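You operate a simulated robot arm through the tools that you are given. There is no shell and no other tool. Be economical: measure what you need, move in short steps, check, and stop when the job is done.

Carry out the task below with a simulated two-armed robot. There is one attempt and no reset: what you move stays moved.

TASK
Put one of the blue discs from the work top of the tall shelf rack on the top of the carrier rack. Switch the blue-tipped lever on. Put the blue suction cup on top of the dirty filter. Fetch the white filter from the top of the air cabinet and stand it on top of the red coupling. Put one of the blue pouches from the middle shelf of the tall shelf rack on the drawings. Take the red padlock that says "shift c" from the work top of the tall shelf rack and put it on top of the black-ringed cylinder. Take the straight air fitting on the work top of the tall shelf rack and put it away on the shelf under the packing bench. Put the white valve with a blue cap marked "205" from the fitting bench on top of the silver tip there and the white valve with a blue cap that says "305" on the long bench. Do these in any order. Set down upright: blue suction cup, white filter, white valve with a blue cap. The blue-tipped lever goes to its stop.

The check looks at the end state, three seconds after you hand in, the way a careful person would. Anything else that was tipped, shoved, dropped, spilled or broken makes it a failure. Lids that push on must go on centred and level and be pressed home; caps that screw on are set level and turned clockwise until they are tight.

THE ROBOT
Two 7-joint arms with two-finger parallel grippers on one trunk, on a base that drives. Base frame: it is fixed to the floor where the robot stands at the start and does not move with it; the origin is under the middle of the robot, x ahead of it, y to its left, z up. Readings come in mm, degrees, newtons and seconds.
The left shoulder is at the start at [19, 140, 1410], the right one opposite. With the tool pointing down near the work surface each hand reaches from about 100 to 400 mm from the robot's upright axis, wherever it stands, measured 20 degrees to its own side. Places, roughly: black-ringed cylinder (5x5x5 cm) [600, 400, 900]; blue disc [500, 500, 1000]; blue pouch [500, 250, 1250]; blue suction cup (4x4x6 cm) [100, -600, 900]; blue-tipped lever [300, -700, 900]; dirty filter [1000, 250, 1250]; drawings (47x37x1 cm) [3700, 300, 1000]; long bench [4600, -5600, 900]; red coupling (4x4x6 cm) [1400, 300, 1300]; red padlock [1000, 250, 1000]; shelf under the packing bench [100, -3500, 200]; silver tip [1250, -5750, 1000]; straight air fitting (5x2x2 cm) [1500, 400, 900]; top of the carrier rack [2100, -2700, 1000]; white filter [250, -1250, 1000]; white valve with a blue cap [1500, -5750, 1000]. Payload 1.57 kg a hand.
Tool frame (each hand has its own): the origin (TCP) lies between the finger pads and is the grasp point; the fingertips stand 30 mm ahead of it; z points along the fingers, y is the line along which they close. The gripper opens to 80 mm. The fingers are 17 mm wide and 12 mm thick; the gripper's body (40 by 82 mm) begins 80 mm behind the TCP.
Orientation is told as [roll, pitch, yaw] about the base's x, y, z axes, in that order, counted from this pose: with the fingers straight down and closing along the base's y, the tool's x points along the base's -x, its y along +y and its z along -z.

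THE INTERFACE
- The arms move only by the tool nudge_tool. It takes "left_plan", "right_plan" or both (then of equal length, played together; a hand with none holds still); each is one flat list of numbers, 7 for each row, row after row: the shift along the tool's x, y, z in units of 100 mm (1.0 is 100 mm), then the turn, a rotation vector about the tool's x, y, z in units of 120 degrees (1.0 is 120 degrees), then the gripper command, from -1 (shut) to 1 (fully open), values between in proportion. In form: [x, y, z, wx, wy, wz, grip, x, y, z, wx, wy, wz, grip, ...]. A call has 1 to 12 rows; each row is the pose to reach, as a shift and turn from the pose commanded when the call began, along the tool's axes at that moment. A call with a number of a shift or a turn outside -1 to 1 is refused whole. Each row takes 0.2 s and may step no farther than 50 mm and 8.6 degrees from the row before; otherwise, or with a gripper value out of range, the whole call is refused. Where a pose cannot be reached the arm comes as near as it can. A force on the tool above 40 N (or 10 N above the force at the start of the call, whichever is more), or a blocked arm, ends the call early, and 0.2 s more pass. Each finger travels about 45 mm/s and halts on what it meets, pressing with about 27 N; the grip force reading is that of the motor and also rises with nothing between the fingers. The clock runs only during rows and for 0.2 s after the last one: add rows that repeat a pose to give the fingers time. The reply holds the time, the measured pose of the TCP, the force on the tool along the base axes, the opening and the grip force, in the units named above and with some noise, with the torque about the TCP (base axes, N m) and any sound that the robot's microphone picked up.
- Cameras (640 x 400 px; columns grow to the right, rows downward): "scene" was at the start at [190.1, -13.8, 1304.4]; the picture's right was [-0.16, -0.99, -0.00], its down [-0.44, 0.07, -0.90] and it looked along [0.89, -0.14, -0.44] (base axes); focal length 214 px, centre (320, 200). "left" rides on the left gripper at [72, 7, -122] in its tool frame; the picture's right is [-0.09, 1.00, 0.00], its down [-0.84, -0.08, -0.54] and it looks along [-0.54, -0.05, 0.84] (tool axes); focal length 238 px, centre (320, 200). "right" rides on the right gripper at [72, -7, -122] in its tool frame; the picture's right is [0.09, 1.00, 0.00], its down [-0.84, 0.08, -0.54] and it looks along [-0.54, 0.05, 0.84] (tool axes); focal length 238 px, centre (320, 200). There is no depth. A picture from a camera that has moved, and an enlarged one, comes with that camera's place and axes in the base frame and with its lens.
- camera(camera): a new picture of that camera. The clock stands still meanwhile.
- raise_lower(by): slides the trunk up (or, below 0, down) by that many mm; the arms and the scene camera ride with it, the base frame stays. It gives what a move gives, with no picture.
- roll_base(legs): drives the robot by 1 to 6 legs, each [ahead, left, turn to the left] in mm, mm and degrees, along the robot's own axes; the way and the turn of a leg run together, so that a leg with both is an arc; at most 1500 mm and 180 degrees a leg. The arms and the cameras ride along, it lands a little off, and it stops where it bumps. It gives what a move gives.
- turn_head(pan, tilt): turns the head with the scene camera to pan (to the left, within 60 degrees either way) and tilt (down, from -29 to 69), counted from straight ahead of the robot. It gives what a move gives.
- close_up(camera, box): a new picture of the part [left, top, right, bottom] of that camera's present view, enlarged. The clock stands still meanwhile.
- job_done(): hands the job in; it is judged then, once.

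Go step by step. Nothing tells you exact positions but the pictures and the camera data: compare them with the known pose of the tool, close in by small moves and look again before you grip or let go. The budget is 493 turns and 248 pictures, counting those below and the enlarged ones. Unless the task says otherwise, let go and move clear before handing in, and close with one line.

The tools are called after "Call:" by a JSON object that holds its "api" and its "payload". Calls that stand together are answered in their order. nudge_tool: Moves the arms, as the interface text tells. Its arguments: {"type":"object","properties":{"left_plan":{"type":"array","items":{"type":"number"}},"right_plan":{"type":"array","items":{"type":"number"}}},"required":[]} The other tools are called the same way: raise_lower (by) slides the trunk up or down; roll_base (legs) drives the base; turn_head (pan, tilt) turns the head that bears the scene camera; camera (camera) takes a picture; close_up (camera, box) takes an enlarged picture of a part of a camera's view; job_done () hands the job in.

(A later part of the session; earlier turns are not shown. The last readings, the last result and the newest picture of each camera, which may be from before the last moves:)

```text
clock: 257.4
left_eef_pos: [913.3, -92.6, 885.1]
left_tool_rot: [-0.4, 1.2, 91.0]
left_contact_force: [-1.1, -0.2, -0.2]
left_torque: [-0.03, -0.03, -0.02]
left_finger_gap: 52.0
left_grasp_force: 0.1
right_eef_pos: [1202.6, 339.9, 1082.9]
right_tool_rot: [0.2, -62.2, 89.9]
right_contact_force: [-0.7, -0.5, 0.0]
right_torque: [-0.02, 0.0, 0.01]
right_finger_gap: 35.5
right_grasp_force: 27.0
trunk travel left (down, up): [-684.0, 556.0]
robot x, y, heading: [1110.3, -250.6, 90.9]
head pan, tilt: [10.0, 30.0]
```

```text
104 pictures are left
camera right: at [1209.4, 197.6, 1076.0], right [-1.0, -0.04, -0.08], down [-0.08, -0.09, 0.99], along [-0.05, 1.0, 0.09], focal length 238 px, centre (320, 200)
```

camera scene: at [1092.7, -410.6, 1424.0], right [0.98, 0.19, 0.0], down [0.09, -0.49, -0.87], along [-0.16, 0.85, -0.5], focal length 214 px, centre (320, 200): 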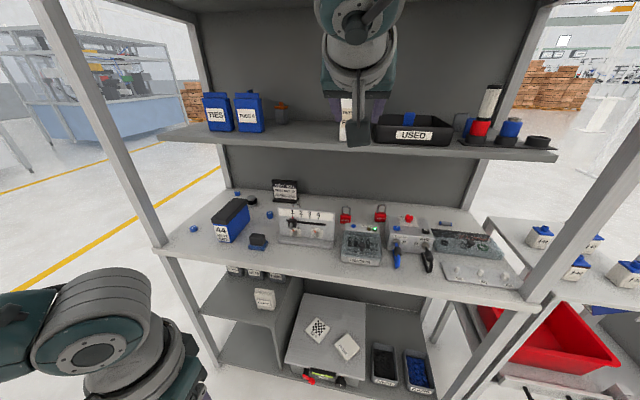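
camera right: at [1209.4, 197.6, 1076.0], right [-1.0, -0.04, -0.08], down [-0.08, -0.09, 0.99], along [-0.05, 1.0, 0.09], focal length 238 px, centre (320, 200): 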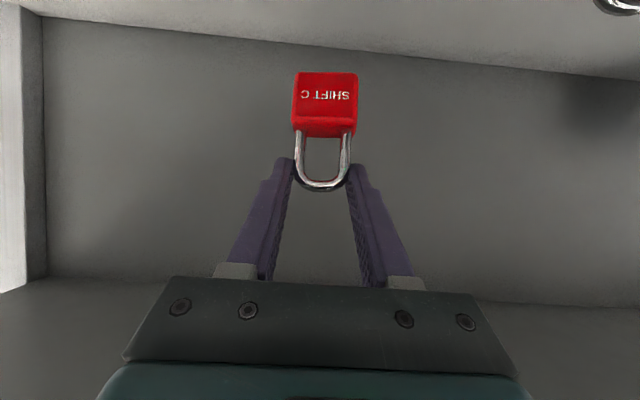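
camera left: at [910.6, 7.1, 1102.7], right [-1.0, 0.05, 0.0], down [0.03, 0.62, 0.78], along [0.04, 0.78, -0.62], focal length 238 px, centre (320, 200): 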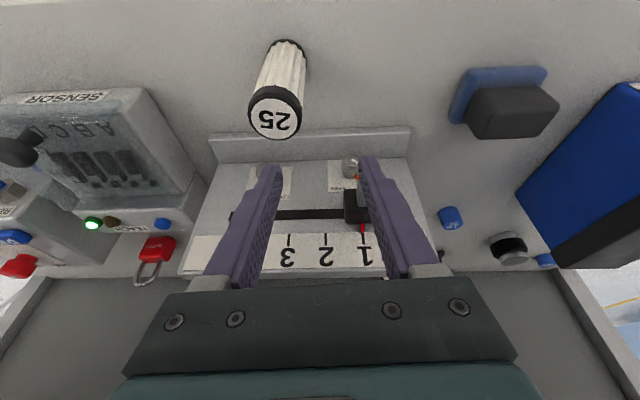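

The lock is held. I back out, then turn the base 20° left and line up toward the black-ringed cylinder (about (640,345)).

Call:
{"api": "roll_base", "payload": {"legs": [[-300, 0, 0], [0, 300, 0], [0, 0, 19]]}}

Call:
{"api": "nudge_tool", "payload": {"right_plan": [0, 0, 0, 0, 0.04, 0, -1, 0, 0, 0, 0, 0.085, 0, -1]}}

Call:
{"api": "turn_head", "payload": {"pan": 10, "tilt": 25}}

Call:
{"api": "camera", "payload": {"camera": "scene"}}

Call:
{"api": "camera", "payload": {"camera": "right"}}

```text
clock: 262.1
left_eef_pos: [577.7, -470.1, 885.7]
left_tool_rot: [-0.4, 1.3, 109.8]
left_contact_force: [0.0, -0.2, 0.0]
left_torque: [-0.01, 0.0, 0.0]
left_finger_gap: 52.3
left_grasp_force: 0.1
right_eef_pos: [712.7, 31.5, 1082.8]
right_tool_rot: [0.2, -62.2, 108.7]
right_contact_force: [-0.2, -0.2, -1.6]
right_torque: [-0.02, -0.04, -0.02]
right_finger_gap: 35.5
right_grasp_force: 26.7
trunk travel left (down, up): [-684.0, 556.0]
robot x, y, heading: [817.4, -553.5, 109.8]
head pan, tilt: [10.0, 30.0]
```

```text
clock: 262.7
left_eef_pos: [577.8, -469.7, 883.8]
left_tool_rot: [-0.3, 1.1, 109.8]
left_contact_force: [0.2, 0.2, -0.1]
left_torque: [-0.02, -0.05, 0.01]
left_finger_gap: 52.2
left_grasp_force: 0.0
right_eef_pos: [712.1, 32.3, 1082.7]
right_tool_rot: [0.2, -51.9, 108.8]
right_contact_force: [-0.3, 0.8, -0.7]
right_torque: [0.0, -0.01, -0.02]
right_finger_gap: 35.5
right_grasp_force: 26.8
trunk travel left (down, up): [-684.0, 556.0]
robot x, y, heading: [818.5, -554.3, 109.4]
head pan, tilt: [10.0, 30.0]
```

```text
clock: 263.4
left_eef_pos: [576.8, -469.6, 884.6]
left_tool_rot: [-0.4, 1.2, 109.9]
left_contact_force: [-0.2, 0.3, 1.1]
left_torque: [-0.02, -0.02, 0.0]
left_finger_gap: 52.2
left_grasp_force: 0.1
right_eef_pos: [712.3, 32.0, 1082.8]
right_tool_rot: [0.2, -51.9, 108.8]
right_contact_force: [-0.3, -0.3, -1.1]
right_torque: [-0.04, 0.02, 0.0]
right_finger_gap: 35.4
right_grasp_force: 27.2
trunk travel left (down, up): [-684.0, 556.0]
robot x, y, heading: [821.8, -551.1, 109.8]
head pan, tilt: [10.0, 25.0]
```

```text
103 pictures are left
camera scene: at [740.1, -381.3, 1206.2], right [0.87, 0.49, 0.0], down [0.21, -0.37, -0.91], along [-0.45, 0.79, -0.42], focal length 214 px, centre (320, 200)
```

scene: 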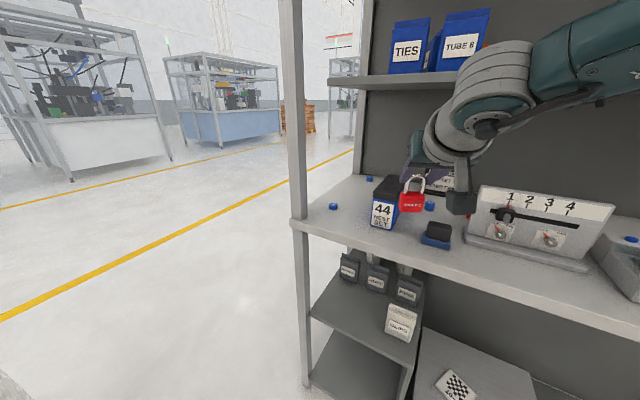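

```text
102 pictures are left
camera right: at [764.2, -98.4, 1101.2], right [-0.92, -0.38, -0.07], down [-0.1, 0.06, 0.99], along [-0.37, 0.92, -0.09], focal length 238 px, centre (320, 200)
```

right: 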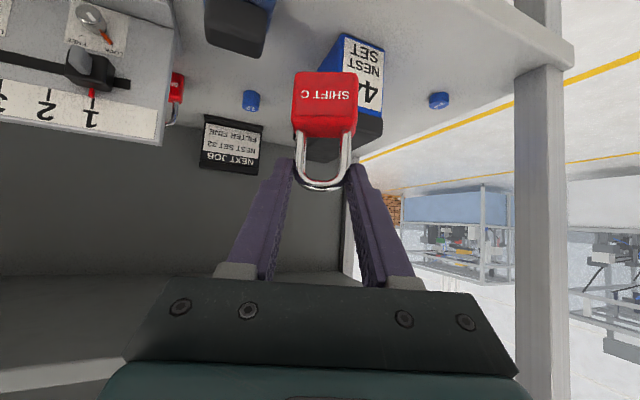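

Call:
{"api": "raise_lower", "payload": {"by": 12}}

Call:
{"api": "roll_base", "payload": {"legs": [[190, -5, 0]]}}

Call:
{"api": "camera", "payload": {"camera": "right"}}

Call:
{"api": "camera", "payload": {"camera": "scene"}}

```text
clock: 264.0
left_eef_pos: [578.4, -470.4, 897.9]
left_tool_rot: [-0.4, 1.1, 109.8]
left_contact_force: [-0.4, 0.5, -0.4]
left_torque: [-0.01, 0.01, 0.01]
left_finger_gap: 51.9
left_grasp_force: 0.1
right_eef_pos: [713.0, 31.6, 1095.6]
right_tool_rot: [0.2, -52.1, 108.8]
right_contact_force: [0.2, 0.2, -1.0]
right_torque: [-0.02, -0.01, 0.02]
right_finger_gap: 35.3
right_grasp_force: 27.1
trunk travel left (down, up): [-696.0, 544.0]
robot x, y, heading: [818.6, -554.4, 109.7]
head pan, tilt: [10.0, 25.0]
```

```text
clock: 265.5
left_eef_pos: [519.1, -293.0, 896.8]
left_tool_rot: [-0.3, 1.1, 109.8]
left_contact_force: [1.3, 0.0, -0.1]
left_torque: [-0.03, 0.01, -0.01]
left_finger_gap: 51.8
left_grasp_force: 0.0
right_eef_pos: [653.8, 209.8, 1094.6]
right_tool_rot: [0.1, -51.9, 108.8]
right_contact_force: [0.4, -0.3, -0.7]
right_torque: [-0.05, -0.01, 0.0]
right_finger_gap: 35.4
right_grasp_force: 26.6
trunk travel left (down, up): [-696.0, 544.0]
robot x, y, heading: [759.0, -378.9, 109.9]
head pan, tilt: [10.0, 25.0]
```

```text
101 pictures are left
camera right: at [705.5, 80.0, 1113.2], right [-0.92, -0.38, -0.07], down [-0.1, 0.06, 0.99], along [-0.37, 0.92, -0.09], focal length 238 px, centre (320, 200)
```

right: 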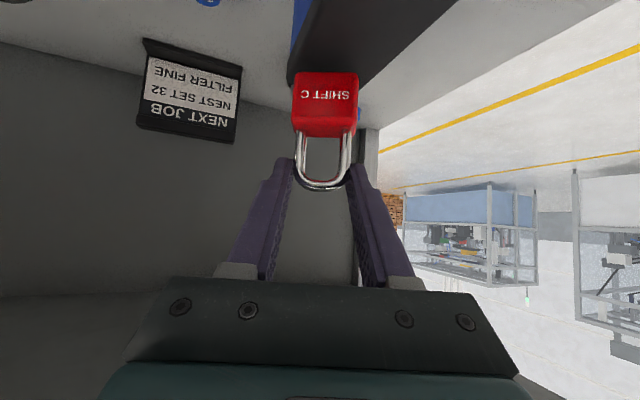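

```text
100 pictures are left
camera scene: at [681.5, -202.9, 1218.3], right [0.87, 0.5, 0.0], down [0.21, -0.37, -0.91], along [-0.45, 0.79, -0.42], focal length 214 px, centre (320, 200)
```

scene: 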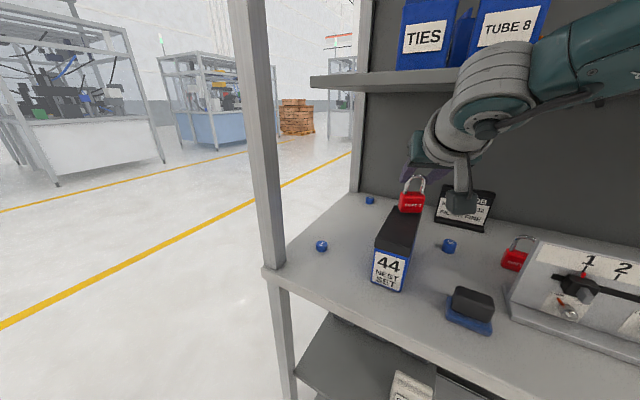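

Call:
{"api": "roll_base", "payload": {"legs": [[82, -18, 0]]}}

Call:
{"api": "raise_lower", "payload": {"by": -44}}

Call:
{"api": "camera", "payload": {"camera": "right"}}

Call:
{"api": "camera", "payload": {"camera": "scene"}}

```text
clock: 266.6
left_eef_pos: [507.8, -208.6, 897.5]
left_tool_rot: [-0.4, 1.2, 109.9]
left_contact_force: [-0.2, 0.2, 0.7]
left_torque: [0.0, 0.0, 0.0]
left_finger_gap: 52.3
left_grasp_force: 0.1
right_eef_pos: [643.4, 292.5, 1095.0]
right_tool_rot: [0.2, -52.0, 108.8]
right_contact_force: [0.8, 0.1, -0.6]
right_torque: [0.02, -0.03, 0.03]
right_finger_gap: 35.4
right_grasp_force: 27.2
trunk travel left (down, up): [-696.0, 544.0]
robot x, y, heading: [751.1, -290.4, 109.7]
head pan, tilt: [10.0, 25.0]
```

```text
clock: 267.5
left_eef_pos: [508.4, -208.9, 852.6]
left_tool_rot: [-0.3, 1.2, 109.8]
left_contact_force: [-0.3, 0.4, -0.4]
left_torque: [-0.03, -0.01, -0.05]
left_finger_gap: 52.0
left_grasp_force: 0.0
right_eef_pos: [644.5, 292.3, 1051.5]
right_tool_rot: [0.2, -52.0, 108.8]
right_contact_force: [-0.5, 1.4, -1.7]
right_torque: [0.01, 0.0, 0.0]
right_finger_gap: 35.4
right_grasp_force: 26.6
trunk travel left (down, up): [-652.0, 588.0]
robot x, y, heading: [749.5, -293.8, 109.6]
head pan, tilt: [10.0, 25.0]
```

```text
99 pictures are left
camera right: at [694.9, 162.9, 1069.1], right [-0.92, -0.38, -0.07], down [-0.1, 0.06, 0.99], along [-0.37, 0.92, -0.09], focal length 238 px, centre (320, 200)
```

right: 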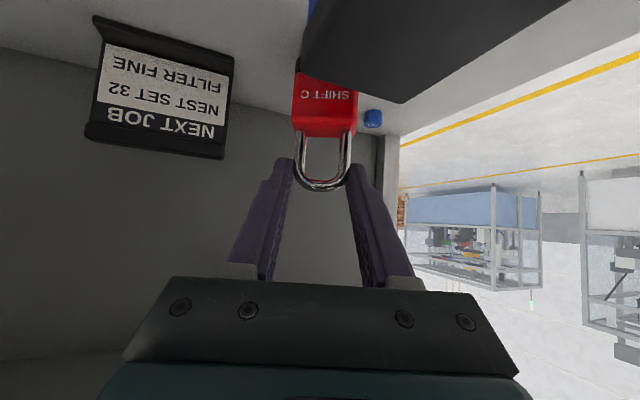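

```text
98 pictures are left
camera scene: at [670.8, -119.9, 1174.3], right [0.87, 0.5, 0.0], down [0.21, -0.37, -0.91], along [-0.45, 0.79, -0.42], focal length 214 px, centre (320, 200)
```

scene: 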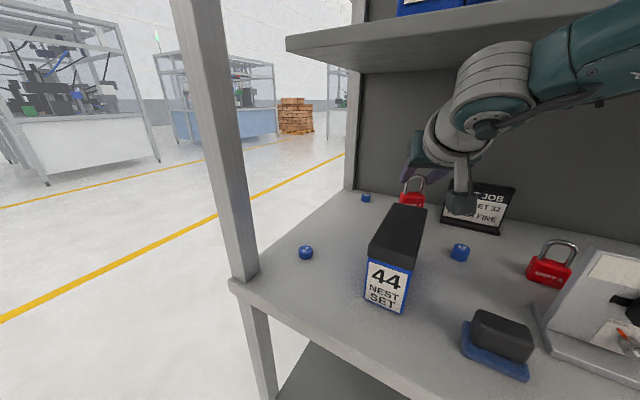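

Call:
{"api": "roll_base", "payload": {"legs": [[74, -6, 0]]}}

Call:
{"api": "camera", "payload": {"camera": "right"}}

Call:
{"api": "turn_head", "payload": {"pan": -30, "tilt": 25}}

Call:
{"api": "camera", "payload": {"camera": "scene"}}

```text
clock: 268.5
left_eef_pos: [488.8, -138.5, 852.5]
left_tool_rot: [-0.3, 1.3, 109.7]
left_contact_force: [-0.2, -0.9, 1.5]
left_torque: [-0.01, 0.0, -0.02]
left_finger_gap: 51.8
left_grasp_force: 0.0
right_eef_pos: [622.6, 364.3, 1050.0]
right_tool_rot: [0.1, -51.9, 108.7]
right_contact_force: [-0.6, 0.3, -0.9]
right_torque: [-0.01, 0.0, -0.04]
right_finger_gap: 35.5
right_grasp_force: 26.8
trunk travel left (down, up): [-652.0, 588.0]
robot x, y, heading: [725.5, -217.7, 109.7]
head pan, tilt: [10.0, 25.0]
```

```text
97 pictures are left
camera right: at [675.3, 233.5, 1068.1], right [-0.92, -0.38, -0.07], down [-0.1, 0.06, 0.99], along [-0.37, 0.92, -0.09], focal length 238 px, centre (320, 200)
```

right: 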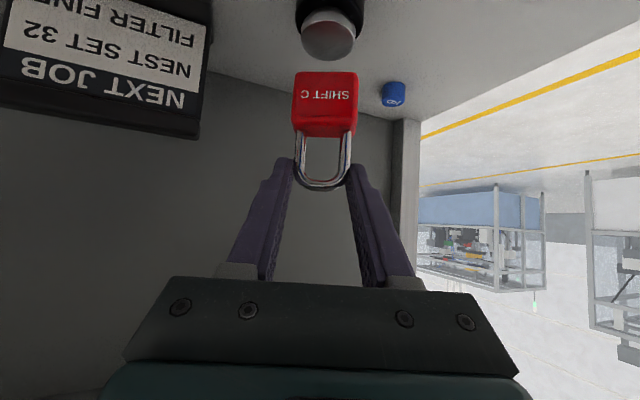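

```text
clock: 269.6
left_eef_pos: [488.0, -138.3, 852.7]
left_tool_rot: [-0.3, 1.5, 109.8]
left_contact_force: [-0.2, 0.1, -0.7]
left_torque: [0.0, -0.01, -0.01]
left_finger_gap: 52.1
left_grasp_force: 0.0
right_eef_pos: [624.2, 364.6, 1049.8]
right_tool_rot: [0.2, -51.8, 108.8]
right_contact_force: [-0.6, 0.3, -1.2]
right_torque: [-0.02, 0.01, -0.02]
right_finger_gap: 35.2
right_grasp_force: 27.0
trunk travel left (down, up): [-652.0, 588.0]
robot x, y, heading: [730.4, -218.7, 109.6]
head pan, tilt: [-30.0, 25.0]
```

```text
96 pictures are left
camera scene: at [713.2, -38.3, 1174.0], right [0.98, -0.18, 0.0], down [-0.08, -0.42, -0.91], along [0.16, 0.89, -0.42], focal length 214 px, centre (320, 200)
```

scene: 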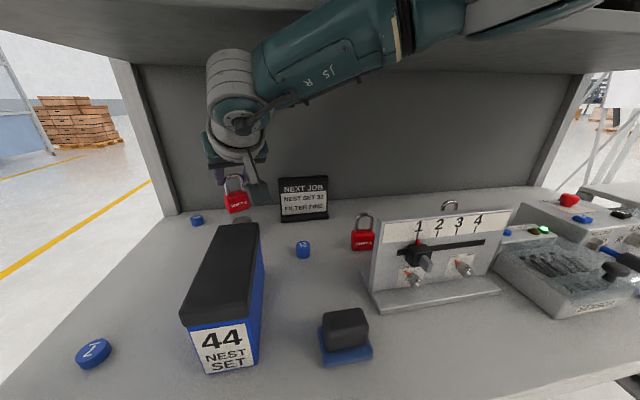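

Call:
{"api": "roll_base", "payload": {"legs": [[-7, 0, 0]]}}

Call:
{"api": "raise_lower", "payload": {"by": -20}}

Call:
{"api": "close_up", "payload": {"camera": "right", "box": [220, 0, 440, 200]}}

Call:
{"api": "close_up", "payload": {"camera": "scene", "box": [170, 150, 290, 240]}}

```text
clock: 270.3
left_eef_pos: [490.9, -143.6, 853.6]
left_tool_rot: [-0.5, 1.1, 109.9]
left_contact_force: [-0.2, 0.6, 0.1]
left_torque: [-0.02, -0.01, 0.03]
left_finger_gap: 51.8
left_grasp_force: 0.0
right_eef_pos: [626.4, 357.4, 1050.8]
right_tool_rot: [0.2, -51.9, 108.8]
right_contact_force: [-1.1, -0.8, -1.5]
right_torque: [-0.01, 0.01, 0.02]
right_finger_gap: 35.2
right_grasp_force: 27.2
trunk travel left (down, up): [-652.0, 588.0]
robot x, y, heading: [730.8, -229.1, 109.4]
head pan, tilt: [-30.0, 25.0]
```

```text
clock: 271.0
left_eef_pos: [491.3, -143.0, 833.0]
left_tool_rot: [-0.4, 1.2, 109.7]
left_contact_force: [0.9, -0.4, -1.3]
left_torque: [0.01, 0.02, 0.02]
left_finger_gap: 51.8
left_grasp_force: 0.0
right_eef_pos: [626.4, 358.6, 1030.4]
right_tool_rot: [0.1, -52.0, 108.7]
right_contact_force: [0.4, 0.3, -0.4]
right_torque: [-0.01, -0.02, -0.03]
right_finger_gap: 35.2
right_grasp_force: 27.0
trunk travel left (down, up): [-632.0, 608.0]
robot x, y, heading: [735.6, -228.0, 109.8]
head pan, tilt: [-30.0, 25.0]
```

```text
2.00 times, centred on (330, 100) of right
camera zoom: at [678.0, 228.3, 1048.9], right [-0.92, -0.38, -0.07], down [-0.1, 0.06, 0.99], along [-0.37, 0.92, -0.09], focal length 477 px, centre (300, 400)
```

zoom: 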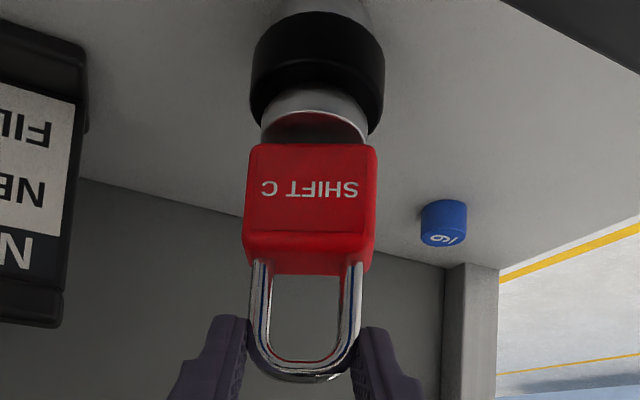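

```text
4.44 times, centred on (230, 195) of scene
camera zoom: at [715.9, -43.9, 1154.2], right [0.98, -0.18, 0.0], down [-0.08, -0.42, -0.91], along [0.16, 0.89, -0.42], focal length 953 px, centre (720, 222)
```

zoom: 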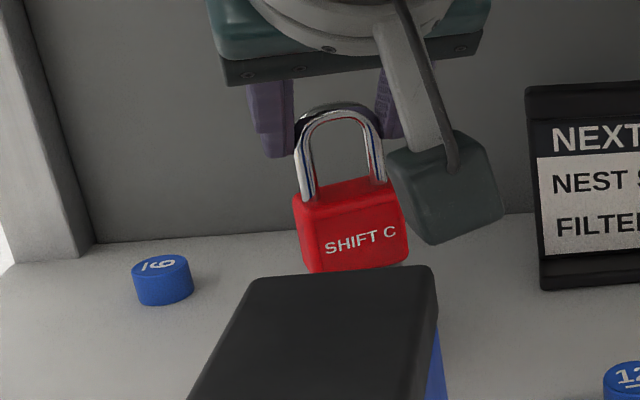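

The lock is well aligned over the silver top. I lower it on.

Call:
{"api": "raise_lower", "payload": {"by": -6}}

Call:
{"api": "raise_lower", "payload": {"by": -4}}

Call:
{"api": "close_up", "payload": {"camera": "right", "box": [220, 0, 440, 200]}}

```text
clock: 271.5
left_eef_pos: [491.3, -142.9, 826.1]
left_tool_rot: [-0.4, 1.2, 109.8]
left_contact_force: [0.1, -0.2, 0.0]
left_torque: [0.0, -0.04, 0.01]
left_finger_gap: 52.0
left_grasp_force: 0.1
right_eef_pos: [624.8, 360.0, 1028.1]
right_tool_rot: [0.2, -52.1, 108.8]
right_contact_force: [1.0, -2.8, 15.1]
right_torque: [-0.25, 0.15, 0.02]
right_finger_gap: 35.2
right_grasp_force: 26.7
trunk travel left (down, up): [-626.0, 614.0]
robot x, y, heading: [734.4, -228.3, 109.9]
head pan, tilt: [-30.0, 25.0]
```

```text
clock: 272.1
left_eef_pos: [490.2, -141.3, 823.2]
left_tool_rot: [-0.5, 1.1, 109.8]
left_contact_force: [-0.7, 0.2, -0.9]
left_torque: [0.0, -0.04, -0.03]
left_finger_gap: 52.0
left_grasp_force: 0.1
right_eef_pos: [625.3, 361.2, 1023.8]
right_tool_rot: [0.2, -52.2, 108.8]
right_contact_force: [0.7, -3.1, 21.0]
right_torque: [0.03, 0.44, -0.02]
right_finger_gap: 35.6
right_grasp_force: 26.7
trunk travel left (down, up): [-622.0, 618.0]
robot x, y, heading: [729.0, -227.4, 110.0]
head pan, tilt: [-30.0, 25.0]
```

```text
2.00 times, centred on (330, 100) of right
camera zoom: at [676.9, 230.4, 1040.6], right [-0.92, -0.38, -0.07], down [-0.1, 0.06, 0.99], along [-0.37, 0.92, -0.09], focal length 477 px, centre (300, 400)
```

zoom: 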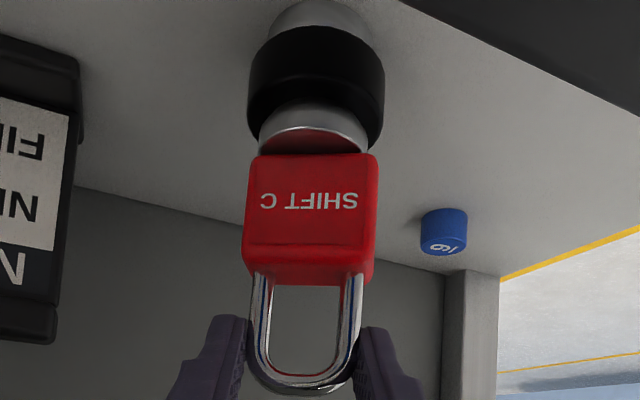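

Call:
{"api": "raise_lower", "payload": {"by": 3}}

Call:
{"api": "nudge_tool", "payload": {"right_plan": [0, 0, 0, 0, 0, 0, -0.08, 0, 0, 0, 0, 0, 0, -0.02, 0, 0, 0, 0, 0, 0, 0.1, 0, 0, 0, 0, 0, 0, 0.35, 0, 0, 0, 0, 0, 0, 0.35]}}

Call:
{"api": "close_up", "payload": {"camera": "right", "box": [220, 0, 440, 200]}}

```text
clock: 272.6
left_eef_pos: [490.7, -142.2, 825.4]
left_tool_rot: [-0.4, 1.2, 109.8]
left_contact_force: [0.8, -0.4, -0.3]
left_torque: [-0.01, 0.06, 0.02]
left_finger_gap: 51.8
left_grasp_force: 0.0
right_eef_pos: [626.7, 359.0, 1022.3]
right_tool_rot: [0.1, -52.0, 108.8]
right_contact_force: [-1.9, -0.4, 3.3]
right_torque: [-0.16, -0.05, -0.09]
right_finger_gap: 35.4
right_grasp_force: 27.2
trunk travel left (down, up): [-625.0, 615.0]
robot x, y, heading: [732.8, -223.5, 109.8]
head pan, tilt: [-30.0, 25.0]
```

```text
clock: 273.8
left_eef_pos: [491.3, -143.4, 824.8]
left_tool_rot: [-0.4, 1.1, 109.8]
left_contact_force: [0.0, 0.3, 0.3]
left_torque: [-0.03, 0.01, 0.04]
left_finger_gap: 51.9
left_grasp_force: 0.1
right_eef_pos: [626.2, 359.3, 1024.4]
right_tool_rot: [0.1, -51.9, 108.8]
right_contact_force: [0.6, 0.4, 0.6]
right_torque: [0.02, -0.02, -0.03]
right_finger_gap: 54.2
right_grasp_force: 0.1
trunk travel left (down, up): [-625.0, 615.0]
robot x, y, heading: [731.4, -224.0, 109.6]
head pan, tilt: [-30.0, 25.0]
```

```text
2.00 times, centred on (330, 100) of right
camera zoom: at [678.0, 228.4, 1042.0], right [-0.92, -0.38, -0.07], down [-0.1, 0.06, 0.99], along [-0.37, 0.92, -0.09], focal length 477 px, centre (300, 400)
```

zoom: 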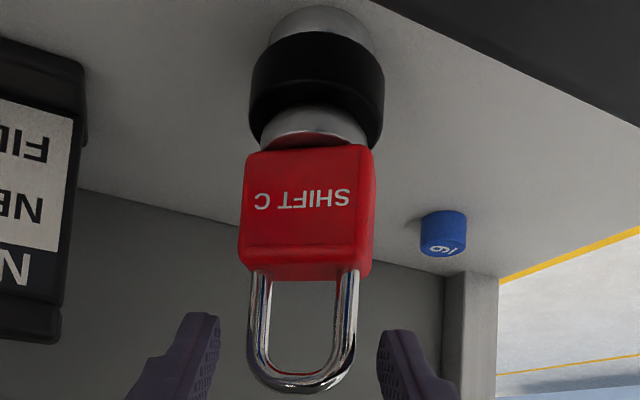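

The padlock stands on the cylinder. I withdraw and then look at the pouches on the middle shelf.

Call:
{"api": "roll_base", "payload": {"legs": [[-100, 0, 0]]}}

Call:
{"api": "raise_lower", "payload": {"by": 60}}

Call:
{"api": "roll_base", "payload": {"legs": [[-200, 0, 0]]}}

Call:
{"api": "raise_lower", "payload": {"by": 220}}

Call:
{"api": "turn_head", "payload": {"pan": 0, "tilt": 20}}

Call:
{"api": "camera", "payload": {"camera": "scene"}}

```text
clock: 274.9
left_eef_pos: [524.9, -237.7, 825.7]
left_tool_rot: [-0.4, 1.1, 109.8]
left_contact_force: [1.2, -0.5, 0.4]
left_torque: [0.01, 0.0, 0.02]
left_finger_gap: 52.1
left_grasp_force: 0.0
right_eef_pos: [659.8, 264.0, 1023.8]
right_tool_rot: [0.1, -51.9, 108.8]
right_contact_force: [-0.1, -0.9, -0.4]
right_torque: [-0.01, -0.01, -0.03]
right_finger_gap: 54.0
right_grasp_force: 0.1
trunk travel left (down, up): [-625.0, 615.0]
robot x, y, heading: [763.1, -321.2, 109.8]
head pan, tilt: [-30.0, 25.0]
```

```text
clock: 275.9
left_eef_pos: [524.3, -238.6, 885.7]
left_tool_rot: [-0.5, 1.2, 109.8]
left_contact_force: [0.2, 0.0, -0.1]
left_torque: [-0.01, -0.01, 0.02]
left_finger_gap: 52.0
left_grasp_force: 0.1
right_eef_pos: [659.3, 264.2, 1082.0]
right_tool_rot: [0.2, -51.9, 108.8]
right_contact_force: [-0.1, 0.4, -0.7]
right_torque: [0.02, 0.0, 0.01]
right_finger_gap: 53.9
right_grasp_force: 0.0
trunk travel left (down, up): [-685.0, 555.0]
robot x, y, heading: [763.1, -323.5, 109.8]
head pan, tilt: [-30.0, 25.0]
```

```text
clock: 277.5
left_eef_pos: [593.3, -424.7, 885.2]
left_tool_rot: [-0.4, 1.2, 109.8]
left_contact_force: [0.0, -0.1, -0.4]
left_torque: [0.02, -0.02, 0.0]
left_finger_gap: 52.0
left_grasp_force: 0.1
right_eef_pos: [727.5, 77.2, 1083.7]
right_tool_rot: [0.2, -52.0, 108.9]
right_contact_force: [-0.8, -0.3, 0.7]
right_torque: [0.02, 0.0, -0.01]
right_finger_gap: 54.0
right_grasp_force: 0.1
trunk travel left (down, up): [-685.0, 555.0]
robot x, y, heading: [834.9, -512.2, 109.7]
head pan, tilt: [-30.0, 25.0]
```

```text
clock: 279.9
left_eef_pos: [591.8, -424.8, 1105.0]
left_tool_rot: [-0.4, 1.2, 109.8]
left_contact_force: [0.0, 1.0, 0.4]
left_torque: [-0.03, 0.0, 0.0]
left_finger_gap: 52.0
left_grasp_force: 0.0
right_eef_pos: [726.4, 77.6, 1303.0]
right_tool_rot: [0.2, -51.8, 108.8]
right_contact_force: [0.3, -1.2, 0.0]
right_torque: [-0.03, -0.04, 0.01]
right_finger_gap: 54.1
right_grasp_force: 0.2
trunk travel left (down, up): [-905.0, 335.0]
robot x, y, heading: [832.9, -511.5, 109.8]
head pan, tilt: [-30.0, 25.0]
```

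```text
clock: 280.8
left_eef_pos: [592.4, -425.3, 1105.8]
left_tool_rot: [-0.3, 1.2, 109.9]
left_contact_force: [0.1, -0.1, -0.2]
left_torque: [-0.02, -0.04, 0.03]
left_finger_gap: 51.8
left_grasp_force: 0.1
right_eef_pos: [727.4, 77.8, 1303.5]
right_tool_rot: [0.2, -51.9, 108.9]
right_contact_force: [-0.6, -0.2, 0.5]
right_torque: [0.01, 0.0, 0.0]
right_finger_gap: 54.2
right_grasp_force: 0.0
trunk travel left (down, up): [-905.0, 335.0]
robot x, y, heading: [830.9, -504.9, 109.9]
head pan, tilt: [0.0, 20.0]
```

```text
91 pictures are left
camera scene: at [768.7, -328.4, 1435.4], right [0.94, 0.34, 0.0], down [0.12, -0.32, -0.94], along [-0.32, 0.89, -0.34], focal length 214 px, centre (320, 200)
```

scene: 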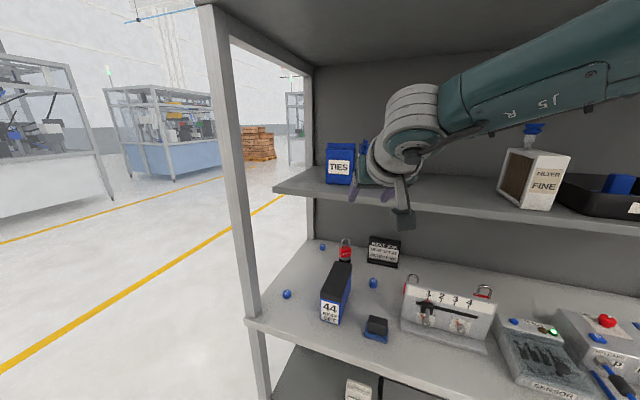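

Call:
{"api": "camera", "payload": {"camera": "right"}}

```text
90 pictures are left
camera right: at [778.6, -53.2, 1322.1], right [-0.92, -0.38, -0.07], down [-0.1, 0.06, 0.99], along [-0.37, 0.92, -0.09], focal length 238 px, centre (320, 200)
```

right: 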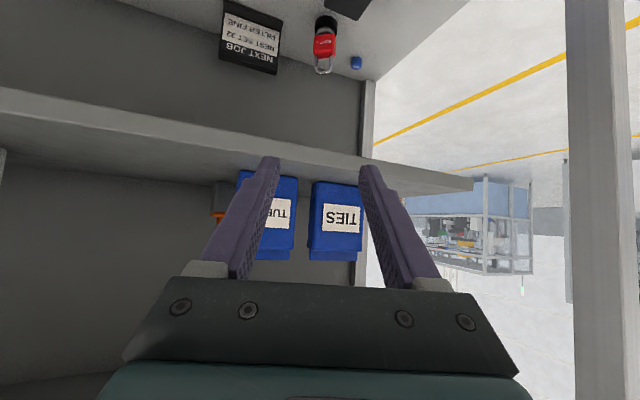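

Call:
{"api": "close_up", "payload": {"camera": "scene", "box": [310, 120, 390, 200]}}

Call:
{"api": "close_up", "payload": {"camera": "right", "box": [230, 170, 390, 270]}}

```text
5.00 times, centred on (350, 160) of scene
camera zoom: at [768.7, -328.4, 1435.4], right [0.94, 0.34, 0.0], down [0.12, -0.32, -0.94], along [-0.32, 0.89, -0.34], focal length 1072 px, centre (170, 400)
```

zoom: 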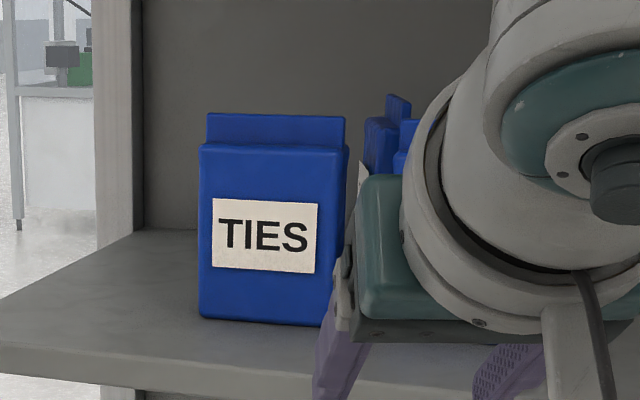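

```text
4.00 times, centred on (310, 220) of right
camera zoom: at [778.6, -53.2, 1322.1], right [-0.92, -0.38, -0.07], down [-0.1, 0.06, 0.99], along [-0.37, 0.92, -0.09], focal length 953 px, centre (360, 120)
```

zoom: 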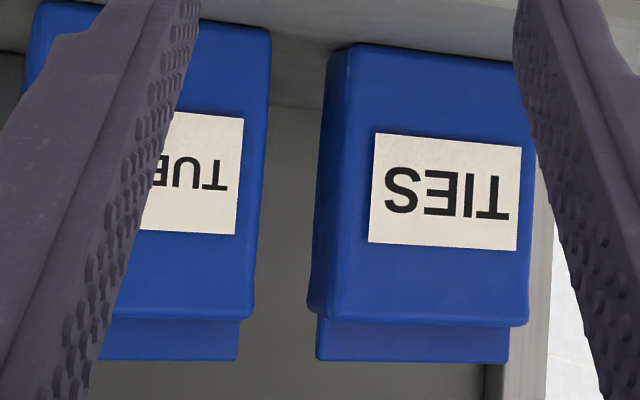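

Disc "12", "2" and "6" are blue discs; I'll take the pouch "TUBE 8" by its top fin (≈74 mm wide) from the front. I turn the base square, and bring the right hand to fin height with a flat wrist.

Call:
{"api": "turn_head", "payload": {"pan": 60, "tilt": 20}}

Call:
{"api": "roll_base", "payload": {"legs": [[-50, 0, 0], [0, 0, -19.5]]}}

Call:
{"api": "raise_lower", "payload": {"by": 40}}

Call:
{"api": "nudge_tool", "payload": {"right_plan": [-0.1, 0.3, -0.05, 0, -0.035, 0, 1, -0.2, 0.6, -0.1, 0, -0.07, 0, 1, -0.3, 0.9, -0.2, 0, -0.07, 0, 1]}}

Call:
{"api": "camera", "payload": {"camera": "right"}}

```text
clock: 282.1
left_eef_pos: [591.9, -425.9, 1105.7]
left_tool_rot: [-0.4, 1.1, 109.8]
left_contact_force: [0.3, 0.2, 1.0]
left_torque: [-0.01, -0.02, 0.03]
left_finger_gap: 52.0
left_grasp_force: 0.0
right_eef_pos: [726.5, 77.1, 1303.0]
right_tool_rot: [0.3, -52.0, 108.8]
right_contact_force: [0.8, -0.8, 0.3]
right_torque: [0.02, 0.0, -0.01]
right_finger_gap: 53.9
right_grasp_force: 0.0
trunk travel left (down, up): [-905.0, 335.0]
robot x, y, heading: [832.7, -509.8, 109.8]
head pan, tilt: [60.0, 20.0]
```

```text
clock: 284.1
left_eef_pos: [650.9, -396.3, 1105.8]
left_tool_rot: [-0.3, 1.2, 90.3]
left_contact_force: [0.1, -0.3, -0.2]
left_torque: [-0.03, 0.0, -0.01]
left_finger_gap: 51.9
left_grasp_force: 0.1
right_eef_pos: [945.8, 32.6, 1304.0]
right_tool_rot: [0.2, -51.9, 89.3]
right_contact_force: [-0.2, -0.6, 0.3]
right_torque: [-0.04, -0.01, 0.0]
right_finger_gap: 53.9
right_grasp_force: 0.0
trunk travel left (down, up): [-905.0, 335.0]
robot x, y, heading: [848.2, -558.8, 90.3]
head pan, tilt: [60.0, 20.0]
```

```text
clock: 284.9
left_eef_pos: [651.0, -396.9, 1147.3]
left_tool_rot: [-0.4, 1.1, 90.4]
left_contact_force: [0.4, 0.3, -0.6]
left_torque: [-0.01, -0.02, -0.01]
left_finger_gap: 51.9
left_grasp_force: 0.1
right_eef_pos: [946.2, 32.1, 1344.0]
right_tool_rot: [0.0, -51.9, 89.2]
right_contact_force: [-0.4, 0.9, 0.2]
right_torque: [0.02, -0.01, -0.02]
right_finger_gap: 54.0
right_grasp_force: 0.0
trunk travel left (down, up): [-945.0, 295.0]
robot x, y, heading: [846.8, -558.2, 90.1]
head pan, tilt: [60.0, 20.0]
```

```text
clock: 285.7
left_eef_pos: [651.1, -395.6, 1145.5]
left_tool_rot: [-0.4, 1.1, 90.3]
left_contact_force: [-0.2, -0.2, 0.2]
left_torque: [0.02, 0.01, 0.0]
left_finger_gap: 52.0
left_grasp_force: 0.1
right_eef_pos: [855.8, 35.8, 1379.6]
right_tool_rot: [0.2, -60.4, 89.3]
right_contact_force: [0.7, -0.3, -0.2]
right_torque: [-0.01, 0.01, -0.02]
right_finger_gap: 80.0
right_grasp_force: 0.0
trunk travel left (down, up): [-945.0, 295.0]
robot x, y, heading: [852.1, -558.4, 90.4]
head pan, tilt: [60.0, 20.0]
```

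```text
87 pictures are left
camera right: at [860.3, -106.2, 1376.8], right [-1.0, -0.04, -0.08], down [-0.08, -0.06, 1.0], along [-0.04, 1.0, 0.05], focal length 238 px, centre (320, 200)
```

right: 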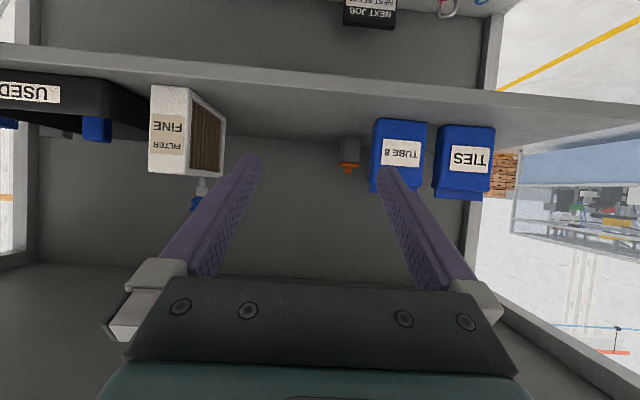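

Call:
{"api": "nudge_tool", "payload": {"right_plan": [0, 0.3, 0, 0, 0, 0, 1, 0, 0.62, 0, 0, 0, 0, 1]}}

Call:
{"api": "roll_base", "payload": {"legs": [[100, 72, 0]]}}

Call:
{"api": "camera", "payload": {"camera": "right"}}

```text
clock: 286.3
left_eef_pos: [650.3, -396.7, 1145.2]
left_tool_rot: [-0.3, 1.1, 90.4]
left_contact_force: [0.1, -0.7, -0.6]
left_torque: [-0.02, 0.0, -0.02]
left_finger_gap: 51.8
left_grasp_force: 0.0
right_eef_pos: [807.9, 30.3, 1381.1]
right_tool_rot: [0.1, -60.3, 89.3]
right_contact_force: [0.4, -0.1, -0.5]
right_torque: [0.02, 0.03, 0.02]
right_finger_gap: 79.8
right_grasp_force: 0.1
right hand out of reach, approached as far as the arm can: row 2
trunk travel left (down, up): [-945.0, 295.0]
robot x, y, heading: [849.6, -558.0, 90.2]
head pan, tilt: [60.0, 20.0]
```

```text
clock: 287.6
left_eef_pos: [578.8, -296.3, 1145.5]
left_tool_rot: [-0.4, 1.3, 90.3]
left_contact_force: [-0.3, 0.1, -0.1]
left_torque: [0.0, 0.0, 0.0]
left_finger_gap: 51.8
left_grasp_force: 0.1
right_eef_pos: [736.8, 129.8, 1380.6]
right_tool_rot: [0.2, -60.3, 89.3]
right_contact_force: [0.4, 0.2, 0.8]
right_torque: [0.01, -0.03, 0.01]
right_finger_gap: 80.3
right_grasp_force: 0.1
trunk travel left (down, up): [-945.0, 295.0]
robot x, y, heading: [779.7, -457.4, 90.2]
head pan, tilt: [60.0, 20.0]
```

```text
86 pictures are left
camera right: at [741.0, -11.7, 1378.4], right [-1.0, -0.04, -0.08], down [-0.08, -0.06, 1.0], along [-0.04, 1.0, 0.05], focal length 238 px, centre (320, 200)
```

right: 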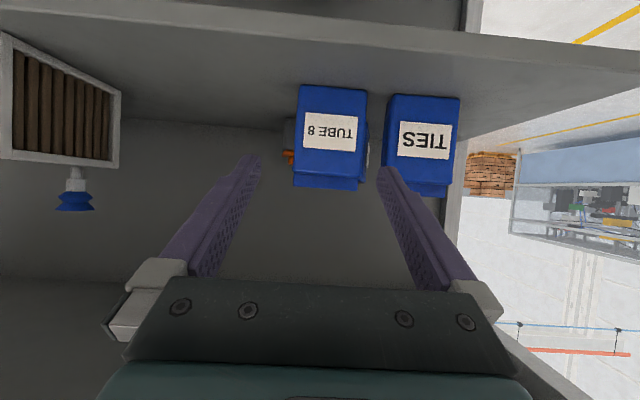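

Call:
{"api": "roll_base", "payload": {"legs": [[60, 0, 1.3]]}}

Call:
{"api": "close_up", "payload": {"camera": "right", "box": [200, 40, 440, 240]}}

```text
clock: 288.6
left_eef_pos: [574.5, -241.7, 1145.8]
left_tool_rot: [-0.4, 1.3, 91.5]
left_contact_force: [0.1, 0.4, 0.4]
left_torque: [-0.02, 0.02, -0.02]
left_finger_gap: 52.0
left_grasp_force: 0.0
right_eef_pos: [721.9, 187.8, 1381.4]
right_tool_rot: [0.1, -60.4, 90.4]
right_contact_force: [-0.6, -0.5, -0.2]
right_torque: [0.01, 0.01, 0.04]
right_finger_gap: 80.1
right_grasp_force: 0.0
trunk travel left (down, up): [-945.0, 295.0]
robot x, y, heading: [781.2, -395.5, 91.4]
head pan, tilt: [60.0, 20.0]
```

```text
2.00 times, centred on (320, 140) of right
camera zoom: at [730.2, 47.2, 1378.3], right [-1.0, -0.06, -0.08], down [-0.08, -0.06, 1.0], along [-0.06, 1.0, 0.05], focal length 477 px, centre (320, 320)
```

zoom: 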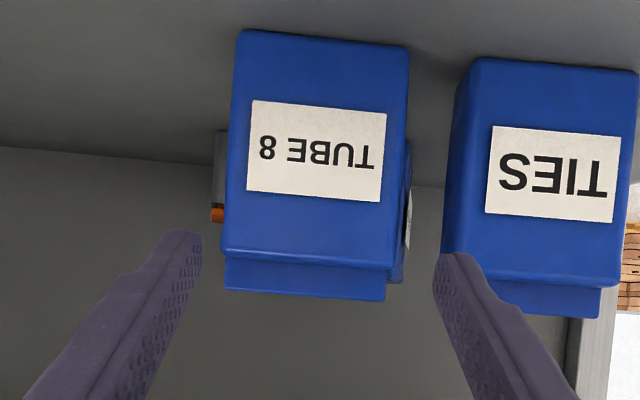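

The fin is as wide as the gripper opens, so the pouch must be gripped across its thickness, from the rack's open left end. I drive around there: turn to face -y and slide through the gap between rack and cabinet.

Call:
{"api": "roll_base", "payload": {"legs": [[-180, 0, 0], [0, -130, 0], [0, 0, 178.5], [-225, 0, 0]]}}

Call:
{"api": "roll_base", "payload": {"legs": [[0, -1350, 0]]}}

```text
clock: 299.5
left_eef_pos: [1107.2, -508.4, 1146.0]
left_tool_rot: [-0.4, 1.2, -89.5]
left_contact_force: [0.0, 0.3, -0.7]
left_torque: [0.02, 0.01, -0.03]
left_finger_gap: 52.2
left_grasp_force: 0.0
right_eef_pos: [951.7, -936.3, 1380.2]
right_tool_rot: [0.2, -60.3, -90.4]
right_contact_force: [-0.1, -0.1, -0.1]
right_torque: [-0.01, 0.02, 0.01]
right_finger_gap: 80.1
right_grasp_force: 0.1
trunk travel left (down, up): [-945.0, 295.0]
robot x, y, heading: [907.2, -346.9, -89.5]
head pan, tilt: [60.0, 20.0]
```

```text
clock: 301.4
left_eef_pos: [978.9, -511.7, 1145.6]
left_tool_rot: [-0.5, 1.3, -90.4]
left_contact_force: [0.4, 0.1, 1.4]
left_torque: [0.04, 0.0, -0.01]
left_finger_gap: 52.1
left_grasp_force: 0.0
right_eef_pos: [819.0, -937.9, 1381.7]
right_tool_rot: [0.1, -60.3, -91.2]
right_contact_force: [0.6, 0.3, 0.5]
right_torque: [0.01, 0.0, 0.01]
right_finger_gap: 80.0
right_grasp_force: 0.1
trunk travel left (down, up): [-945.0, 295.0]
robot x, y, heading: [783.1, -353.5, -90.2]
head pan, tilt: [60.0, 20.0]
stopped in leg 1: the robot was blocked; the commanded pose is now the measured one
```

Call:
{"api": "roll_base", "payload": {"legs": [[0, 12, 0], [-28, 0, 0], [0, -1250, 0]]}}

```text
clock: 302.6
left_eef_pos: [993.1, -497.1, 1145.6]
left_tool_rot: [-0.5, 1.3, -90.6]
left_contact_force: [-1.0, 0.4, 0.5]
left_torque: [0.02, -0.01, -0.03]
left_finger_gap: 52.0
left_grasp_force: 0.0
right_eef_pos: [828.4, -923.0, 1380.3]
right_tool_rot: [0.0, -60.4, -91.5]
right_contact_force: [-0.6, -0.4, -0.4]
right_torque: [-0.01, 0.01, -0.01]
right_finger_gap: 80.2
right_grasp_force: 0.1
trunk travel left (down, up): [-945.0, 295.0]
robot x, y, heading: [790.1, -330.7, -90.9]
head pan, tilt: [60.0, 20.0]
stopped in leg 2: the robot was blocked; the commanded pose is now the measured one
```

Call:
{"api": "turn_head", "payload": {"pan": -60, "tilt": 30}}

Call:
{"api": "camera", "payload": {"camera": "scene"}}

```text
clock: 304.6
left_eef_pos: [991.8, -497.8, 1146.0]
left_tool_rot: [-0.5, 1.3, -90.6]
left_contact_force: [0.1, 0.1, -0.1]
left_torque: [0.02, 0.0, 0.02]
left_finger_gap: 52.0
left_grasp_force: 0.0
right_eef_pos: [829.3, -923.3, 1380.5]
right_tool_rot: [0.0, -60.3, -91.5]
right_contact_force: [0.1, 0.8, 0.1]
right_torque: [0.0, -0.03, 0.0]
right_finger_gap: 80.0
right_grasp_force: 0.1
trunk travel left (down, up): [-945.0, 295.0]
robot x, y, heading: [799.5, -337.1, -91.0]
head pan, tilt: [-60.0, 30.0]
```

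```text
84 pictures are left
camera scene: at [717.0, -481.4, 1459.6], right [-0.49, 0.87, 0.0], down [0.44, 0.24, -0.87], along [-0.76, -0.43, -0.5], focal length 214 px, centre (320, 200)
```

scene: 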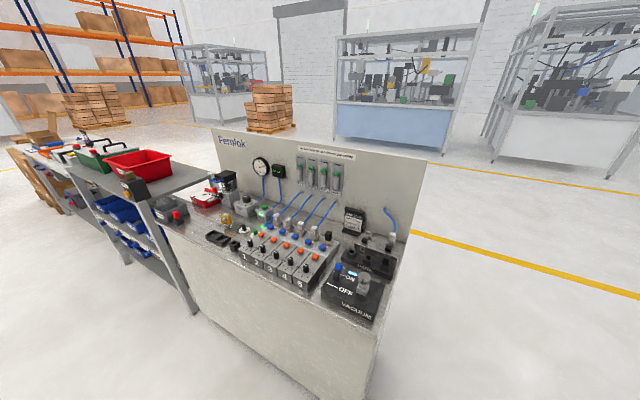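

Call:
{"api": "roll_base", "payload": {"legs": [[4, 20, 1], [0, -600, 0]]}}

```text
clock: 306.0
left_eef_pos: [988.7, -502.0, 1145.2]
left_tool_rot: [-0.6, 1.4, -90.4]
left_contact_force: [-1.7, -0.1, -0.4]
left_torque: [-0.05, -0.01, -0.02]
left_finger_gap: 52.1
left_grasp_force: 0.1
right_eef_pos: [827.5, -928.0, 1379.8]
right_tool_rot: [-0.1, -60.2, -91.2]
right_contact_force: [0.1, 0.5, 0.5]
right_torque: [0.01, 0.0, 0.01]
right_finger_gap: 79.9
right_grasp_force: 0.1
trunk travel left (down, up): [-945.0, 295.0]
robot x, y, heading: [792.7, -342.8, -90.6]
head pan, tilt: [-60.0, 30.0]
stopped in leg 2: the robot was blocked; the commanded pose is now the measured one
```

Call:
{"api": "raise_lower", "payload": {"by": -150}}

Call:
{"api": "roll_base", "payload": {"legs": [[0, 15, 0.5], [0, -550, 0]]}}

```text
clock: 307.8
left_eef_pos: [988.4, -500.3, 994.6]
left_tool_rot: [-0.5, 1.5, -90.5]
left_contact_force: [0.9, 0.4, 0.3]
left_torque: [-0.01, 0.0, -0.02]
left_finger_gap: 51.9
left_grasp_force: 0.1
right_eef_pos: [828.7, -927.3, 1230.4]
right_tool_rot: [0.0, -60.2, -91.3]
right_contact_force: [-0.2, 0.1, 0.1]
right_torque: [0.04, 0.02, 0.02]
right_finger_gap: 80.3
right_grasp_force: 0.1
trunk travel left (down, up): [-795.0, 445.0]
robot x, y, heading: [793.4, -338.4, -90.4]
head pan, tilt: [-60.0, 30.0]
```

```text
clock: 311.3
left_eef_pos: [462.4, -500.3, 995.2]
left_tool_rot: [-0.5, 1.4, -90.0]
left_contact_force: [-0.3, -0.1, 0.6]
left_torque: [0.01, 0.0, 0.01]
left_finger_gap: 52.0
left_grasp_force: 0.0
right_eef_pos: [302.0, -927.7, 1229.1]
right_tool_rot: [0.0, -60.1, -90.9]
right_contact_force: [0.0, -0.6, -0.1]
right_torque: [-0.01, 0.01, -0.05]
right_finger_gap: 80.0
right_grasp_force: 0.1
trunk travel left (down, up): [-795.0, 445.0]
robot x, y, heading: [266.3, -340.0, -90.1]
head pan, tilt: [-60.0, 30.0]
```

Call:
{"api": "roll_base", "payload": {"legs": [[0, -160, 0]]}}

Call:
{"api": "raise_lower", "payload": {"by": 130}}

Call:
{"api": "roll_base", "payload": {"legs": [[0, -600, 0], [0, 0, 90], [0, 500, 0]]}}

Call:
{"api": "turn_head", "payload": {"pan": 15, "tilt": 15}}

Call:
{"api": "camera", "payload": {"camera": "scene"}}

```text
clock: 312.7
left_eef_pos: [305.2, -499.0, 996.2]
left_tool_rot: [-0.5, 1.6, -90.0]
left_contact_force: [-0.1, 0.0, 0.7]
left_torque: [-0.01, 0.04, 0.01]
left_finger_gap: 52.0
left_grasp_force: 0.1
right_eef_pos: [144.6, -927.3, 1229.3]
right_tool_rot: [0.0, -60.3, -90.7]
right_contact_force: [0.4, -0.5, 0.2]
right_torque: [0.01, 0.05, 0.01]
right_finger_gap: 80.0
right_grasp_force: 0.0
trunk travel left (down, up): [-795.0, 445.0]
robot x, y, heading: [108.4, -342.2, -90.3]
head pan, tilt: [-60.0, 30.0]
```

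```text
clock: 314.3
left_eef_pos: [304.0, -498.9, 1125.5]
left_tool_rot: [-0.5, 1.5, -90.1]
left_contact_force: [-0.3, -0.4, 0.0]
left_torque: [0.03, -0.02, 0.0]
left_finger_gap: 51.9
left_grasp_force: 0.0
right_eef_pos: [146.2, -927.2, 1358.2]
right_tool_rot: [0.1, -60.2, -90.8]
right_contact_force: [-0.5, 0.4, -0.2]
right_torque: [-0.02, -0.01, -0.02]
right_finger_gap: 79.8
right_grasp_force: 0.1
trunk travel left (down, up): [-925.0, 315.0]
robot x, y, heading: [105.1, -337.6, -90.2]
head pan, tilt: [-60.0, 30.0]
```

```text
clock: 316.4
left_eef_pos: [-6.2, -497.6, 1125.4]
left_tool_rot: [2.0, 1.6, -89.6]
left_contact_force: [9.7, 0.6, 4.9]
left_torque: [-0.17, 1.18, -0.03]
left_finger_gap: 51.9
left_grasp_force: 0.0
right_eef_pos: [-180.8, -926.5, 1359.1]
right_tool_rot: [0.0, -60.2, -90.9]
right_contact_force: [0.2, 0.4, 0.5]
right_torque: [-0.01, 0.0, 0.0]
right_finger_gap: 80.0
right_grasp_force: 0.0
trunk travel left (down, up): [-925.0, 315.0]
robot x, y, heading: [-219.7, -341.6, -90.1]
head pan, tilt: [-60.0, 30.0]
stopped in leg 1: the force on the tool passed its limit at 105 N (the readings are from after the stop); the commanded pose is now the measured one
```

```text
clock: 317.9
left_eef_pos: [-5.7, -499.3, 1124.9]
left_tool_rot: [2.0, 1.6, -89.7]
left_contact_force: [18.5, -2.2, -5.8]
left_torque: [0.14, 1.51, 0.12]
left_finger_gap: 51.9
left_grasp_force: 0.0
right_eef_pos: [-180.7, -926.3, 1358.3]
right_tool_rot: [0.2, -60.2, -91.1]
right_contact_force: [-0.6, 0.7, -0.3]
right_torque: [-0.02, -0.02, -0.02]
right_finger_gap: 80.1
right_grasp_force: 0.0
trunk travel left (down, up): [-925.0, 315.0]
robot x, y, heading: [-216.2, -338.6, -90.1]
head pan, tilt: [15.0, 15.0]
```

```text
83 pictures are left
camera scene: at [-192.6, -531.5, 1463.5], right [-0.97, -0.26, 0.0], down [-0.06, 0.25, -0.97], along [0.25, -0.93, -0.26], focal length 214 px, centre (320, 200)
```

scene: 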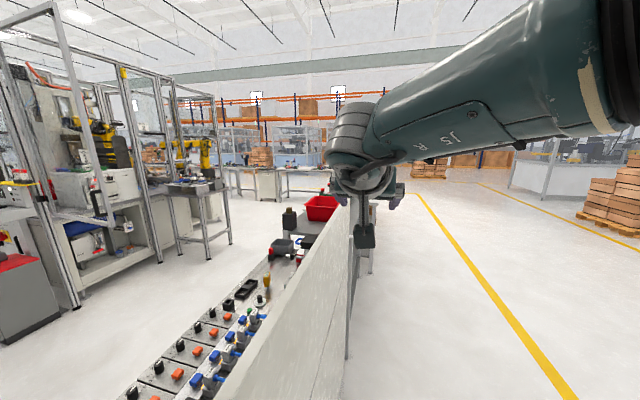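

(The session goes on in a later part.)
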